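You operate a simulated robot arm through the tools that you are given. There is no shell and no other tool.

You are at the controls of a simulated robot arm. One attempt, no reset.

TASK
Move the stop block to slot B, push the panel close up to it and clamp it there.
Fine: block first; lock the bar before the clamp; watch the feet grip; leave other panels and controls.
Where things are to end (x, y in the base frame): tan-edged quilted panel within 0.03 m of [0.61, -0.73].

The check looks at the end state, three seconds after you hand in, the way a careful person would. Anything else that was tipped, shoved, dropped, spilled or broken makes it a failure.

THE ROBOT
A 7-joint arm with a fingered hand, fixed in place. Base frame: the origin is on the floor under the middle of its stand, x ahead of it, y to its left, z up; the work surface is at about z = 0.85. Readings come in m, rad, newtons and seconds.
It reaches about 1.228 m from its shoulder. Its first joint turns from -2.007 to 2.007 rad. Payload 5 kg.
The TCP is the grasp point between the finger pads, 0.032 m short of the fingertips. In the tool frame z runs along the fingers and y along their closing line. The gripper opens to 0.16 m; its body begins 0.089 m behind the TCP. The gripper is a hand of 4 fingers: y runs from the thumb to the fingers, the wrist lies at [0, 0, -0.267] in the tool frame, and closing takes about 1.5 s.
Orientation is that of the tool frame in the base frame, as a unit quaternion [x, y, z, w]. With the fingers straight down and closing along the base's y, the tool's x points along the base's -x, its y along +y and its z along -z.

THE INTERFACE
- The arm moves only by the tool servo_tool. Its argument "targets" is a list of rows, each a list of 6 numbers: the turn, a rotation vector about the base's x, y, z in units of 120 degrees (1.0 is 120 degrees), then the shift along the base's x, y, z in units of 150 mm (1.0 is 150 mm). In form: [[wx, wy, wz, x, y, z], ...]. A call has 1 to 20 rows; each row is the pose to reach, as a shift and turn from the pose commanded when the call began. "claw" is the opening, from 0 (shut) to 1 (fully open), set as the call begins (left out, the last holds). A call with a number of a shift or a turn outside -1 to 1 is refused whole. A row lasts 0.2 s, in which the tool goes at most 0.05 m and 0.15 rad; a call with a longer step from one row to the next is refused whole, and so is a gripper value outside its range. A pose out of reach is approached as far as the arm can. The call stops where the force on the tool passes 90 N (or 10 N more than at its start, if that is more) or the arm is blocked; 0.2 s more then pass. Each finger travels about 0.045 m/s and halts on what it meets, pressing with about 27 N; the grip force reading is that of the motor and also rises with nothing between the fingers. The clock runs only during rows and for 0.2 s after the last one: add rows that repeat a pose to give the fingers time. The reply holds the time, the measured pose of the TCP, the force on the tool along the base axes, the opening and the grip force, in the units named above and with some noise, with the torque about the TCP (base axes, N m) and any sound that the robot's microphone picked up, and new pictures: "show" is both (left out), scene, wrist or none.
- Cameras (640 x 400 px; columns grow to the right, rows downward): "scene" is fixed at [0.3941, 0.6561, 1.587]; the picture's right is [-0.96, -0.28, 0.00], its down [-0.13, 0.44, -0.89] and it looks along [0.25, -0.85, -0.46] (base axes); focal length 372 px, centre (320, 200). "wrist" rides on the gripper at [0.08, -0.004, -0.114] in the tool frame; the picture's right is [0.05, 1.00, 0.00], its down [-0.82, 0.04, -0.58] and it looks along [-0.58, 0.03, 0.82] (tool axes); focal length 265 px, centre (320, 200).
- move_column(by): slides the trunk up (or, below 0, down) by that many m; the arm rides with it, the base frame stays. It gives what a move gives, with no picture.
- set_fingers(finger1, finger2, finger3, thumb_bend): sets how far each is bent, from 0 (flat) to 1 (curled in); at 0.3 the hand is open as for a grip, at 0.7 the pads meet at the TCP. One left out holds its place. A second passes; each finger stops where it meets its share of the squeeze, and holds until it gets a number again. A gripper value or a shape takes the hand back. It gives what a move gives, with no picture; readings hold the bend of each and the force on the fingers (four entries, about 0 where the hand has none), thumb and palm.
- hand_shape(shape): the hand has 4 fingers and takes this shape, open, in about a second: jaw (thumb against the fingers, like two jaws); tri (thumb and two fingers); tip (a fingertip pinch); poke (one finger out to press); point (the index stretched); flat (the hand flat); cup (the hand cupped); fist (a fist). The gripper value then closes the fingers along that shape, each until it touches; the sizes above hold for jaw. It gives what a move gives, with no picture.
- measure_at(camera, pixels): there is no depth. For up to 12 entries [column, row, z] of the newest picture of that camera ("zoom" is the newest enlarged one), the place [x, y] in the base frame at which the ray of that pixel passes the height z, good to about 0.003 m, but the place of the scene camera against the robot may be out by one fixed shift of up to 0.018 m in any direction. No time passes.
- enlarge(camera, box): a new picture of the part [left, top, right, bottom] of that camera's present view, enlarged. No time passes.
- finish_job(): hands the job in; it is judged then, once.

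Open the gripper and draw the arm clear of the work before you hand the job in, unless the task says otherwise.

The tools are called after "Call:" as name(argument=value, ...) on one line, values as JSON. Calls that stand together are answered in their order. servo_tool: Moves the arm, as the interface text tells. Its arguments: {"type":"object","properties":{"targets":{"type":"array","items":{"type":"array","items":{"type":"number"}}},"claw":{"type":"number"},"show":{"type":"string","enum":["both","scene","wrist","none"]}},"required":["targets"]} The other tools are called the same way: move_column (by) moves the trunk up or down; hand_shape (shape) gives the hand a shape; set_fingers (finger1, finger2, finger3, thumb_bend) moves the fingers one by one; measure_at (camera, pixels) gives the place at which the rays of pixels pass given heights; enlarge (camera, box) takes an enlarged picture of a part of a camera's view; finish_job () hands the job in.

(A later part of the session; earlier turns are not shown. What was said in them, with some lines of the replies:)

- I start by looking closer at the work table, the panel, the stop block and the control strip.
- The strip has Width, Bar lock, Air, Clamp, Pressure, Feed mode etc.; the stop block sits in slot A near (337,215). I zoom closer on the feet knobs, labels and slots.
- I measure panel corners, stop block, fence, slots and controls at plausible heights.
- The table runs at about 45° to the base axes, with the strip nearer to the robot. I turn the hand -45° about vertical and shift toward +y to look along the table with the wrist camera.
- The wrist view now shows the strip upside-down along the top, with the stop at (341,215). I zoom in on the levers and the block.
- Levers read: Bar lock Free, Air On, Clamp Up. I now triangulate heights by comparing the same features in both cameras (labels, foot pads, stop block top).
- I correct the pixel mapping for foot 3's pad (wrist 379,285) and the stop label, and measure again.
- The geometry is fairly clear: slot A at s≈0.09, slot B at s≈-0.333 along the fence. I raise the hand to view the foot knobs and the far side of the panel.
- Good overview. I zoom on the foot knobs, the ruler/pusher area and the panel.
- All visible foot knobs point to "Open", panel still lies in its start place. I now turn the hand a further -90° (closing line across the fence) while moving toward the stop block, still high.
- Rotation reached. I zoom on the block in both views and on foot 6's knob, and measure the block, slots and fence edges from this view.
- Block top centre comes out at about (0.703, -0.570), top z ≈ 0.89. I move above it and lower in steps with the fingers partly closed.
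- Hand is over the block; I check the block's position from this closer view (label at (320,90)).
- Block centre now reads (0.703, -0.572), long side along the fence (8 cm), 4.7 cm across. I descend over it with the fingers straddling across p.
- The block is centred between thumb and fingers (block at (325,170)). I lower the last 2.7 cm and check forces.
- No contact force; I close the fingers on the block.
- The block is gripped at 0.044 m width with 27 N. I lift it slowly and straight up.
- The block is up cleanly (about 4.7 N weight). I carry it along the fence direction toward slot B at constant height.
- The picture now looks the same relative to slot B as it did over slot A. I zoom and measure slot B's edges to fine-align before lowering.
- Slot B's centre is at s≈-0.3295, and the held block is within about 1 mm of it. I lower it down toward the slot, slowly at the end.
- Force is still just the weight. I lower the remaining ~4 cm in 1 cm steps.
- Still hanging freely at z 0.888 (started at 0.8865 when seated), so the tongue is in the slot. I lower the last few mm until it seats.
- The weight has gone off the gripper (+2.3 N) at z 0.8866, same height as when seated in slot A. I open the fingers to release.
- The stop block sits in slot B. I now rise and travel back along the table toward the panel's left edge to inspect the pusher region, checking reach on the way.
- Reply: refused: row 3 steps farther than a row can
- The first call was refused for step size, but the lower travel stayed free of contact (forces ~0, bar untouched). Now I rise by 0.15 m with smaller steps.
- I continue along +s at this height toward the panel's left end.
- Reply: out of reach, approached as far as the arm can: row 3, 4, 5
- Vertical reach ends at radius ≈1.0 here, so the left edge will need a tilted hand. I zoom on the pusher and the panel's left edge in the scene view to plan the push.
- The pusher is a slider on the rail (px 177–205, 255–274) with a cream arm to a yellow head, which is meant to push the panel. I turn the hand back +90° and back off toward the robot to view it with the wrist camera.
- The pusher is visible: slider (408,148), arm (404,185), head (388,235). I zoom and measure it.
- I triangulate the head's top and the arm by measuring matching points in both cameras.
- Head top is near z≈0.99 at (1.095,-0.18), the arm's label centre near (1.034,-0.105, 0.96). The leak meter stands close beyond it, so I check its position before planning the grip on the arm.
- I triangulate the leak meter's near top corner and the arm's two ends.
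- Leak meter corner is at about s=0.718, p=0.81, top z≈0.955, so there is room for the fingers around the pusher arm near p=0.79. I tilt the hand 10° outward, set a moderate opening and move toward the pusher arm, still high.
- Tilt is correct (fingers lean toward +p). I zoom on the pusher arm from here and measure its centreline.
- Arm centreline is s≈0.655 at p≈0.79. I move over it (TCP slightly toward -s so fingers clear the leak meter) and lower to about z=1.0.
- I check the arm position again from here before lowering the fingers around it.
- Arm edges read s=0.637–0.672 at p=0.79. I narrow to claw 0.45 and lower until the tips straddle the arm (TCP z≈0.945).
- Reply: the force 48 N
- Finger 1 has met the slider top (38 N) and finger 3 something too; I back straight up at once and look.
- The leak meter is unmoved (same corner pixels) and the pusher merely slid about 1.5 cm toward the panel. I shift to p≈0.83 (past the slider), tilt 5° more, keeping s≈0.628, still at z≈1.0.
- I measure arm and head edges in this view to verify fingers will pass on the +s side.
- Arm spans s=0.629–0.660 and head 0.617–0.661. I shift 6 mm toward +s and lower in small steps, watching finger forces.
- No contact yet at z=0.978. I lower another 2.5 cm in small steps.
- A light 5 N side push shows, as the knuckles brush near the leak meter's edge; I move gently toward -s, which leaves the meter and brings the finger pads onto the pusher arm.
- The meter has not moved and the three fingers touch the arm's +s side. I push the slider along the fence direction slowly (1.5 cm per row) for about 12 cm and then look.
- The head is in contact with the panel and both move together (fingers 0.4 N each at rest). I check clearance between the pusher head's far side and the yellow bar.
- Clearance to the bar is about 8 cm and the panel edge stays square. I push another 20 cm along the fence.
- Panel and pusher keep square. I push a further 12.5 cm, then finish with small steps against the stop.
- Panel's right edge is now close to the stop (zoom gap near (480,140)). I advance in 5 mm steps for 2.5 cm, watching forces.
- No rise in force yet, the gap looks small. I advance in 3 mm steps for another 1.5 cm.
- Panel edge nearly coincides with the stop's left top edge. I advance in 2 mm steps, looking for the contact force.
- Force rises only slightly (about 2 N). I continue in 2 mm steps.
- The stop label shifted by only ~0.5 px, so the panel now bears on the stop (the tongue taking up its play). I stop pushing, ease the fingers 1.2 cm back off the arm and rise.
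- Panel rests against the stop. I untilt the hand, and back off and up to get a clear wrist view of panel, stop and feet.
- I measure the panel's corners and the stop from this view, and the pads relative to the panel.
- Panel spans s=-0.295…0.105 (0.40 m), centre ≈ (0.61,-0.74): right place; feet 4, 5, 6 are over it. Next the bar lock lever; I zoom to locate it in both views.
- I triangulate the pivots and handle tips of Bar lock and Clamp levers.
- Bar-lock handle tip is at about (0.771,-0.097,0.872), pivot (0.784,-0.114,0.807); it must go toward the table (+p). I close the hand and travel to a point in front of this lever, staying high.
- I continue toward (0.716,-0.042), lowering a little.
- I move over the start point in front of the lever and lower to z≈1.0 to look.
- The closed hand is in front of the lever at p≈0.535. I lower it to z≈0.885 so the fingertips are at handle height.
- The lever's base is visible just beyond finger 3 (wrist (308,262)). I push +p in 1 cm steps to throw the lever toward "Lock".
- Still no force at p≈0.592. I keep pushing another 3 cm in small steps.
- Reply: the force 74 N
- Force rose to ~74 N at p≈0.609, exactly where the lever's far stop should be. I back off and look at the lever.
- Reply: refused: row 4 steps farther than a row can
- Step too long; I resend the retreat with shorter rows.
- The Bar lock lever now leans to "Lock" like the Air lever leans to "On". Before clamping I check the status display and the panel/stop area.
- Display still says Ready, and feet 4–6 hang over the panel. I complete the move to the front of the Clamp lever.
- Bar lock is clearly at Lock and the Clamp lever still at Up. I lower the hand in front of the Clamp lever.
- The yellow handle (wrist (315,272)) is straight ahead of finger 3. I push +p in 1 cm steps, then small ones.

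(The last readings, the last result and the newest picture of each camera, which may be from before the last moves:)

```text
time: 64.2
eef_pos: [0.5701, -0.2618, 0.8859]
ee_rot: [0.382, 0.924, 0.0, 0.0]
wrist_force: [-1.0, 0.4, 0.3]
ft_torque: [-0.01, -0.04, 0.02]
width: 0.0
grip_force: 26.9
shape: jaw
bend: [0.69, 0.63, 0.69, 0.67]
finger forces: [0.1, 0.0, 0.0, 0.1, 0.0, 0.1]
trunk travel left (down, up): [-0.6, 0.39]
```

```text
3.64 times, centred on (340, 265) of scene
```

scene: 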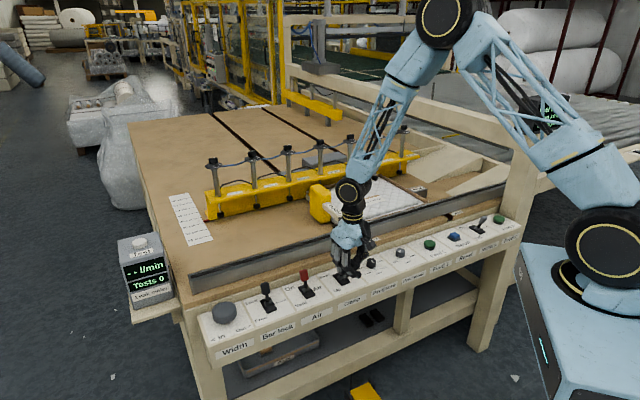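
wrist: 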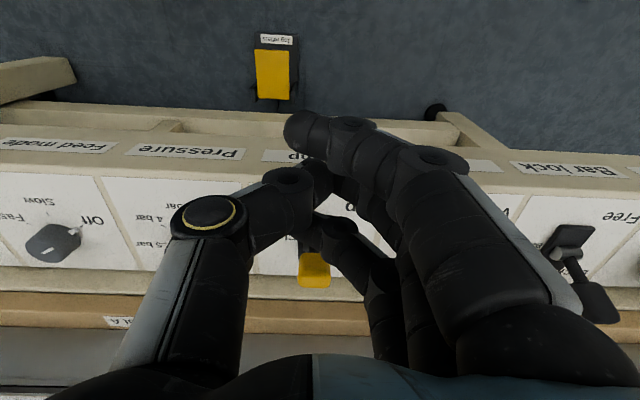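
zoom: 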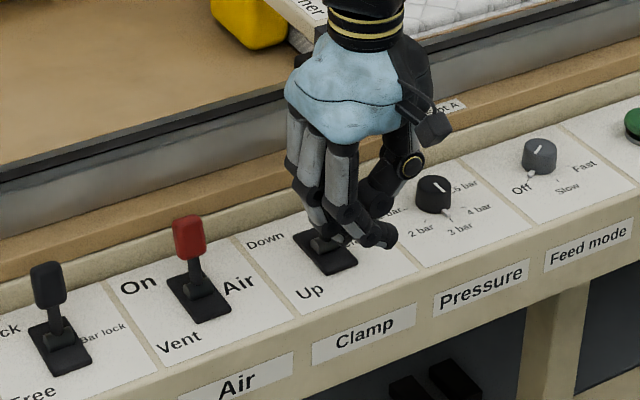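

At p≈0.588, moving freely. I push the last ~1.8 cm in 4–5 mm steps.

Call:
servo_tool(targets=[[0, 0, 0, 0.02, -0.02, 0], [0, 0, 0, 0.04, -0.04, 0], [0, 0, 0, 0.06, -0.06, 0], [0, 0, 0, 0.085, -0.085, 0]], show="both")

Call:
enlarge(camera="scene", box=[270, 210, 410, 320])

Call:
enlarge(camera="scene", box=[200, 130, 440, 240])

```text
time: 65.2
eef_pos: [0.5832, -0.2744, 0.8854]
ee_rot: [0.382, 0.924, 0.0, 0.0]
wrist_force: [-0.3, 0.6, 0.1]
ft_torque: [0.05, -0.06, 0.0]
width: 0.0
grip_force: 27.1
shape: jaw
bend: [0.69, 0.63, 0.69, 0.67]
finger forces: [0.1, 0.0, 0.6, 0.0, 0.1, 0.0]
trunk travel left (down, up): [-0.6, 0.39]
```

scene: 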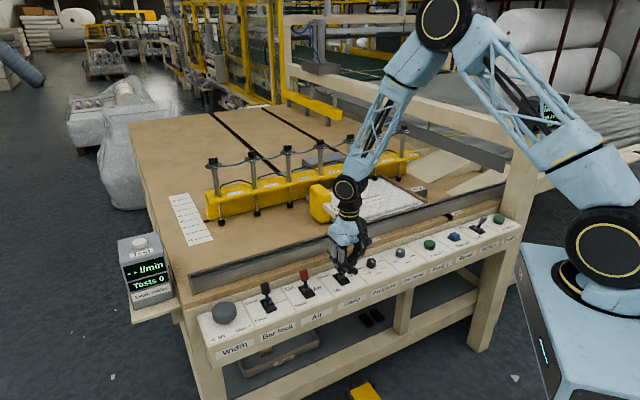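
wrist: 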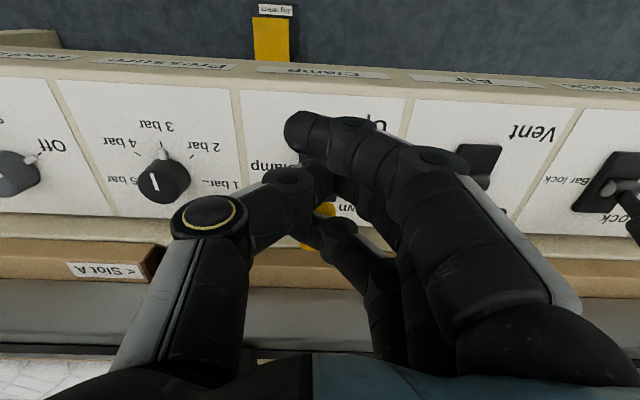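

```text
3.64 times, centred on (340, 265) of scene
```

zoom: 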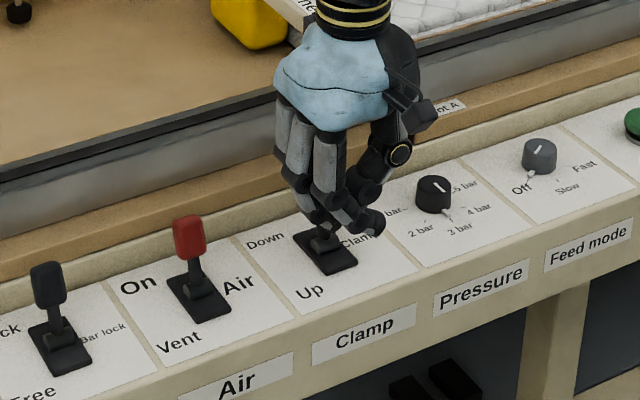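

```text
2.67 times, centred on (320, 185) of scene
```

zoom: 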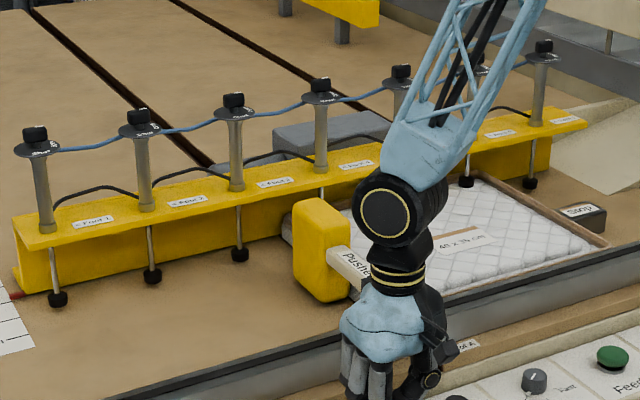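

The feet are coming down: Clamp lever has been thrown. I nudge 2 mm to make sure it is at its stop, then retreat forward/up to inspect.

Call:
servo_tool(targets=[[0, 0, 0, 0.009, -0.009, 0], [0, 0, 0, 0.009, -0.009, 0], [0, 0, 0, -0.08, 0.08, 0], [0, 0, 0, -0.2, 0.2, 0], [0, 0, 0, -0.32, 0.32, 0.1], [0, 0, 0, -0.42, 0.42, 0.3], [0, 0, 0, -0.48, 0.48, 0.55], [0, 0, 0, -0.5, 0.5, 0.8]], show="both")

Call:
enlarge(camera="scene", box=[270, 210, 410, 320])

Call:
enlarge(camera="scene", box=[500, 80, 600, 150])

```text
time: 67.0
eef_pos: [0.5064, -0.1986, 1.0073]
ee_rot: [0.382, 0.924, 0.0, -0.001]
wrist_force: [0.5, 1.3, 0.2]
ft_torque: [0.01, 0.01, -0.02]
width: 0.0
grip_force: 27.1
shape: jaw
bend: [0.69, 0.63, 0.69, 0.67]
finger forces: [0.1, 0.1, 0.1, 0.0, 0.0, 0.0]
trunk travel left (down, up): [-0.6, 0.39]
```

scene: 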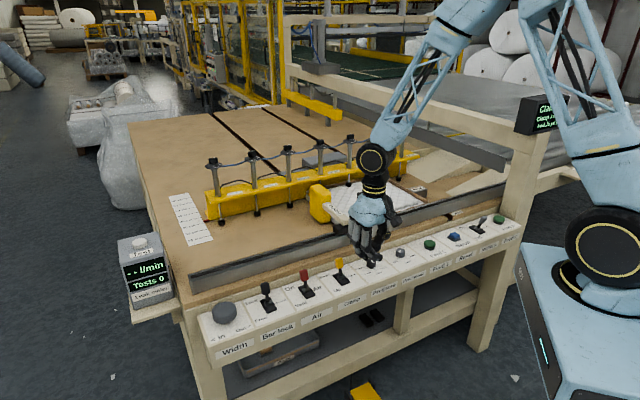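
wrist: 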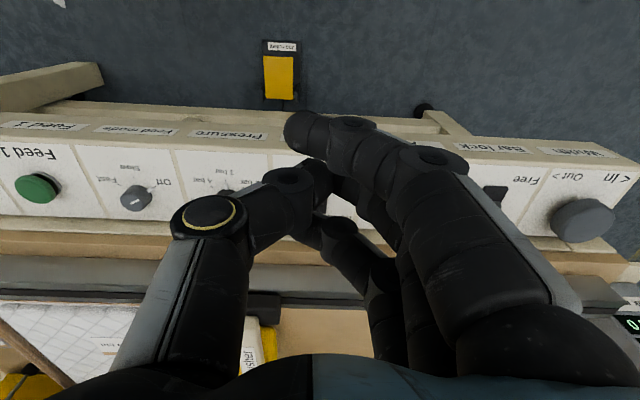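

```text
3.64 times, centred on (340, 265) of scene
```

zoom: 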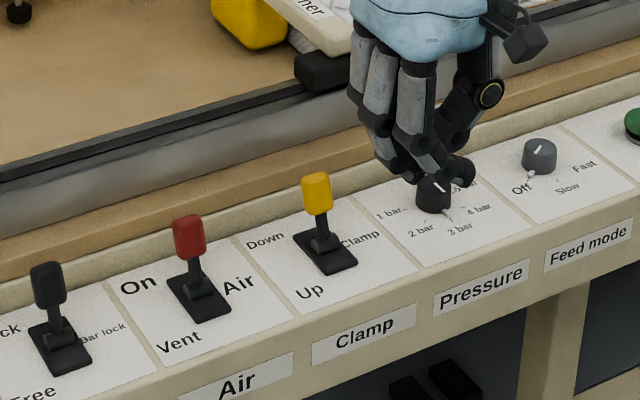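

```text
5.71 times, centred on (550, 115) of scene
```

zoom: 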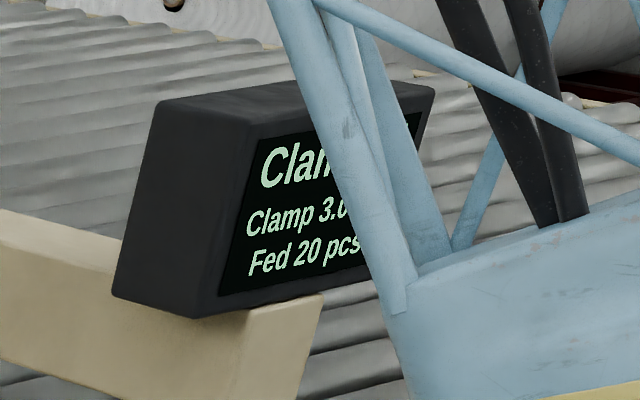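

Clamp lever stands at Down and the display begins "Clam…". I raise the hand and move aside to view the display and the feet on the panel.

Call:
servo_tool(targets=[[0, 0, 0, -0.1, -0.1, 0.25], [0, 0, 0, -0.2, -0.2, 0.5], [0, 0, 0, -0.3, -0.3, 0.75], [0, 0, 0, -0.4, -0.4, 1.0]], claw=1.0, show="none")

```text
time: 68.0
eef_pos: [0.4462, -0.2573, 1.1599]
ee_rot: [0.381, 0.924, 0.0, 0.0]
wrist_force: [0.0, 0.4, 0.2]
ft_torque: [-0.02, -0.06, 0.0]
width: 0.1601
grip_force: 0.0
shape: jaw
bend: [0.3, 0.3, 0.3, 0.3]
finger forces: [0.0, 0.0, 0.0, 0.0, 0.0, 0.0]
trunk travel left (down, up): [-0.6, 0.39]
```

I continue to a viewpoint in front of the panel (s≈-0.1, p≈0.6).

Call:
servo_tool(targets=[[0, 0, 0, -0.08, -0.25, 0.1], [0, 0, 0, -0.16, -0.5, 0.2], [0, 0, 0, -0.24, -0.75, 0.3], [0, 0, 0, -0.32, -1.0, 0.4]], show="both")

Call:
enlarge(camera="scene", box=[500, 80, 600, 150])

Call:
enlarge(camera="scene", box=[290, 130, 450, 240])

```text
time: 69.0
eef_pos: [0.4014, -0.4103, 1.2181]
ee_rot: [0.382, 0.924, 0.001, 0.0]
wrist_force: [-0.4, -0.1, 0.7]
ft_torque: [0.03, -0.02, 0.01]
width: 0.1602
grip_force: 0.2
shape: jaw
bend: [0.3, 0.3, 0.3, 0.3]
finger forces: [0.0, 0.0, 0.1, 0.0, 0.0, 0.0]
trunk travel left (down, up): [-0.6, 0.39]
```

scene: 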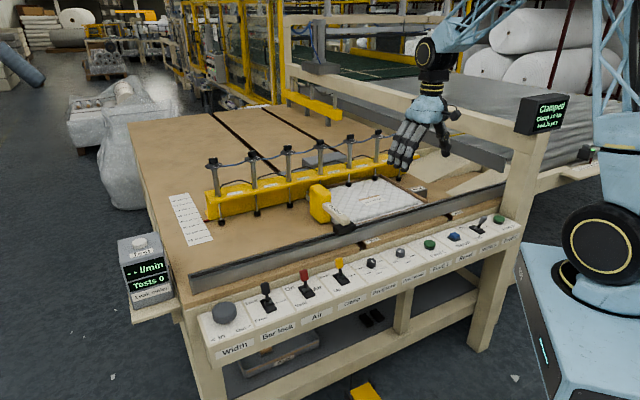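
wrist: 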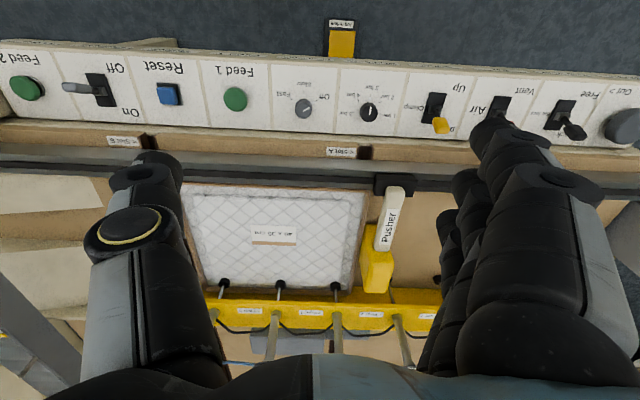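

```text
5.71 times, centred on (550, 115) of scene
```

zoom: 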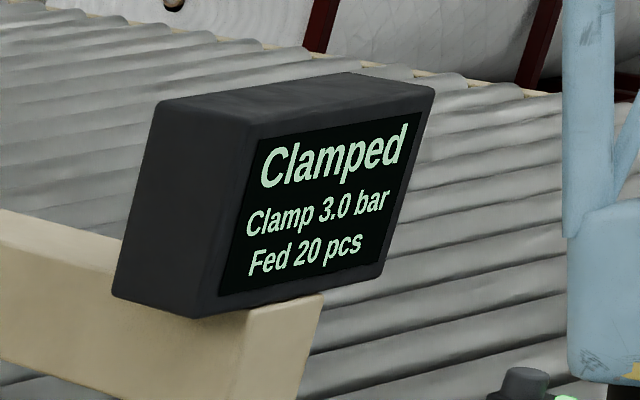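

```text
3.64 times, centred on (370, 185) of scene
```

zoom: 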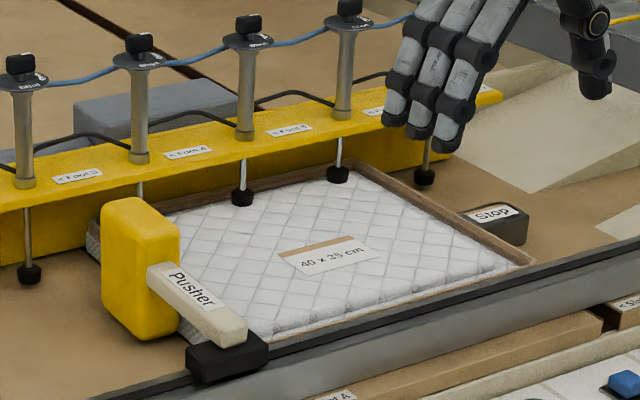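

The display reads "Clamped, 3.0 bar". I zoom on the feet to verify each pad on the panel is down, and check the stop and levers.

Call:
enlarge(camera="wrist", box=[180, 180, 420, 330])

Call:
enlarge(camera="scene", box=[325, 150, 435, 215])

Call:
enlarge(camera="wrist", box=[380, 70, 640, 170])

Call:
measure_at(camera="wrist", pixels=[[366, 194, 0.88], [185, 186, 0.88], [352, 288, 0.88], [337, 285, 0.9], [280, 283, 0.9], [223, 282, 0.9], [273, 235, 0.88]])

```text
2.67 times, centred on (300, 255) of wrist
```

zoom: 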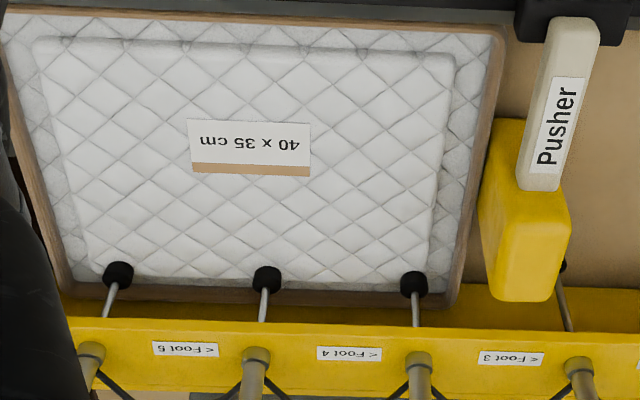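

```text
5.82 times, centred on (380, 182) of scene
```

zoom: 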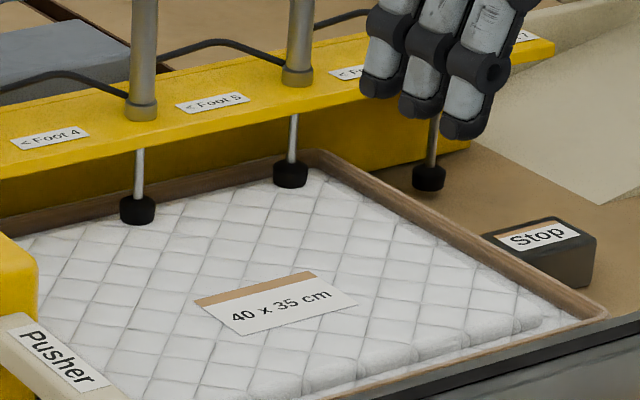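

```text
2.46 times, centred on (510, 120) of wrist
```

zoom: 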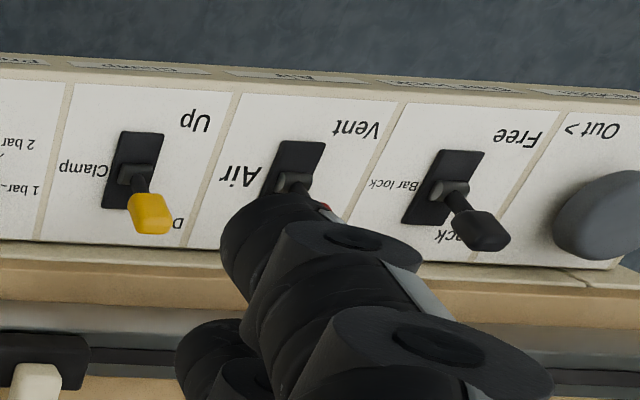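

```text
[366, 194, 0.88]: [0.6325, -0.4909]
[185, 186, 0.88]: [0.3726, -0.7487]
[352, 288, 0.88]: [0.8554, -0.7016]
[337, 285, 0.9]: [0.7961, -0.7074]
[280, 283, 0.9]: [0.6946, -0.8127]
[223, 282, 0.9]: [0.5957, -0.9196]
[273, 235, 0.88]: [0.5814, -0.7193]
```

Feet 4, 5 and 6 are pressed on the panel, Clamp is Down, Bar lock is Lock, Air On. I draw the open hand back and up, clear of the work, and take a last look.

Call:
servo_tool(targets=[[0, 0, 0, -0.1, 0.1, 0.15], [0, 0, 0, -0.25, 0.25, 0.3], [0, 0, 0, -0.4, 0.4, 0.45], [0, 0, 0, -0.55, 0.55, 0.6], [0, 0, 0, -0.7, 0.7, 0.7], [0, 0, 0, -0.7, 0.7, 0.7]], claw=1.0, show="both")

Call:
enlarge(camera="scene", box=[110, 120, 450, 320])

Call:
enlarge(camera="scene", box=[320, 140, 440, 230])

Call:
enlarge(camera="scene", box=[500, 80, 600, 150])

```text
time: 70.4
eef_pos: [0.2942, -0.3033, 1.3203]
ee_rot: [0.383, 0.924, 0.0, -0.001]
wrist_force: [0.0, -0.5, 0.6]
ft_torque: [0.02, -0.03, 0.01]
width: 0.1603
grip_force: 0.1
shape: jaw
bend: [0.3, 0.3, 0.3, 0.3]
finger forces: [0.0, 0.0, 0.1, 0.1, 0.1, 0.1]
trunk travel left (down, up): [-0.6, 0.39]
```

scene: 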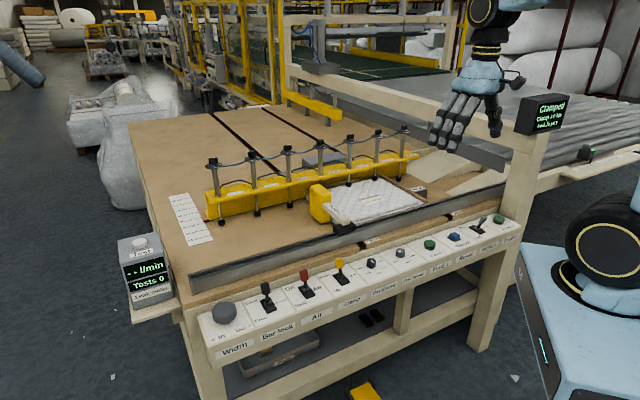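
wrist: 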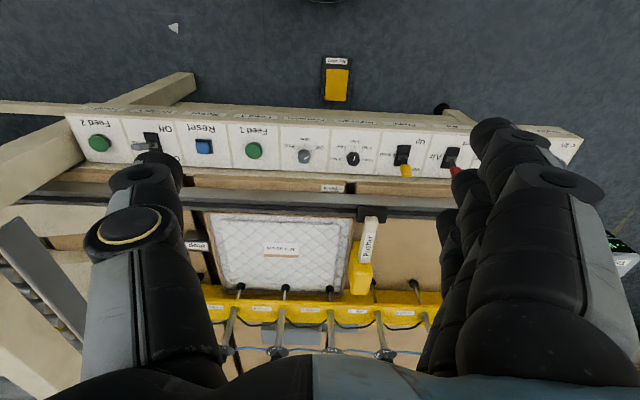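

```text
1.88 times, centred on (280, 220) of scene
```

zoom: 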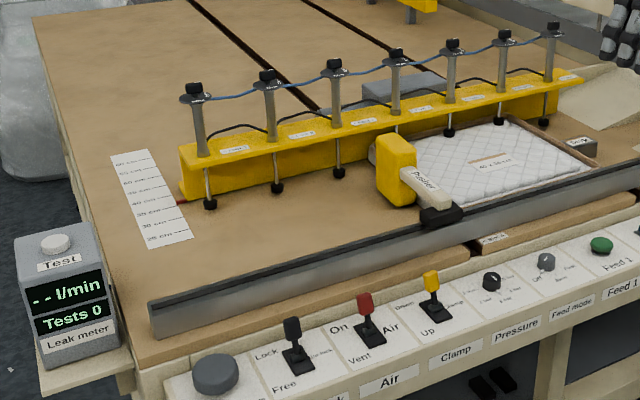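

```text
4.44 times, centred on (380, 185) of scene
```

zoom: 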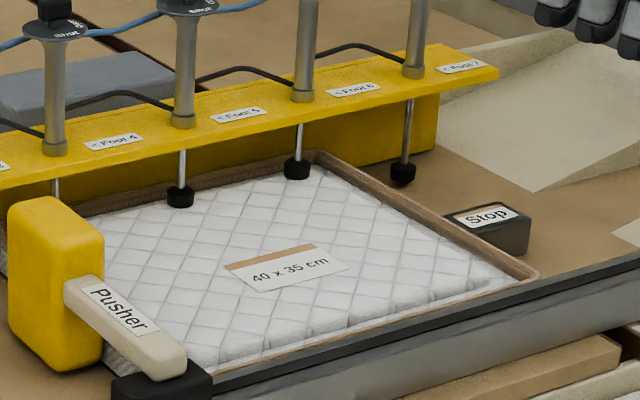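

```text
5.71 times, centred on (550, 115) of scene
```

zoom: 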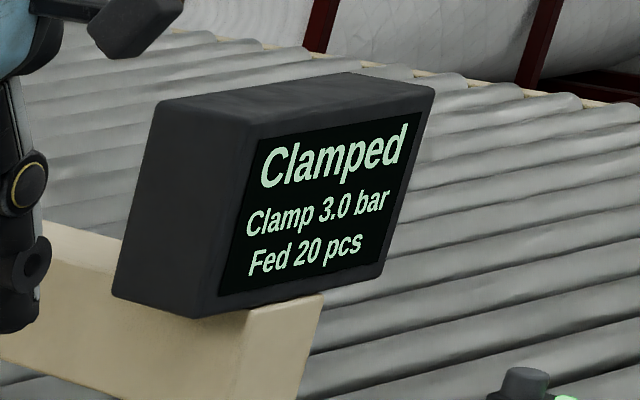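

Everything looks settled. One last check: I measure the panel's label and corners now from both cameras.

Call:
measure_at(camera="scene", pixels=[[372.6, 200.1, 0.88], [379, 175.5, 0.88], [429, 200.5, 0.88], [328, 188, 0.88]])

Call:
measure_at(camera="wrist", pixels=[[352, 218, 0.88], [205, 212, 0.88], [228, 291, 0.88], [338, 292, 0.88], [279, 249, 0.88]])

Call:
enlarge(camera="wrist", box=[180, 180, 400, 320])

```text
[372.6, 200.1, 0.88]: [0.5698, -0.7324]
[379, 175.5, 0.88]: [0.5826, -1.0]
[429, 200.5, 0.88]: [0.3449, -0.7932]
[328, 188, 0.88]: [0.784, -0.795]
```

```text
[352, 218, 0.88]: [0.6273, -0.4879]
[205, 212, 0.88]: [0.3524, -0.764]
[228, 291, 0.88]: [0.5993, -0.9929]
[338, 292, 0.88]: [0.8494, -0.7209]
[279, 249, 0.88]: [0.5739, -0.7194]
```

```text
2.86 times, centred on (290, 250) of wrist
```

zoom: 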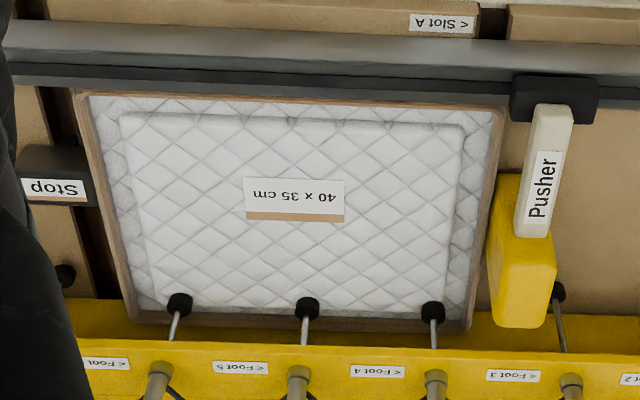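

Measured corners average to (0.607,-0.741), about 1.2 cm from the target, with the panel touching the stop in slot B, bar locked, clamp down and display "Clamped". I hand the job in.

Call:
finish_job()

```text
The job is handed in.
```

I moved the stop block to slot B, pushed the panel up against it and clamped it. The job is handed in; I don't have the checker's result.

- **Panel position:** the corners average to about (0.607, -0.741), roughly 1.2 cm from the target.
- **Stop block:** it sits flat in slot B. The panel pushed it about 2 mm as it came up against it, so the two are touching.
- **Lock and clamp:** I set the bar lock to Lock before moving the clamp lever to Down. The display reads "Clamped, 3.0 bar".
- **Feet:** feet 4, 5 and 6 are pressed on the panel. The others are down off the panel.

- **Pusher:** I pushed the panel with the pusher, which is still resting against it at its new place.
- **Leak meter:** while I was lining up on the pusher, the hand briefly pressed the pusher, and pushed lightly (about 5 N) against something I took to be the leak meter. The meter looks unmoved and still shows "Tests 0".

I did not touch the air, pressure, feed or roller controls. The hand is open and clear of the table.
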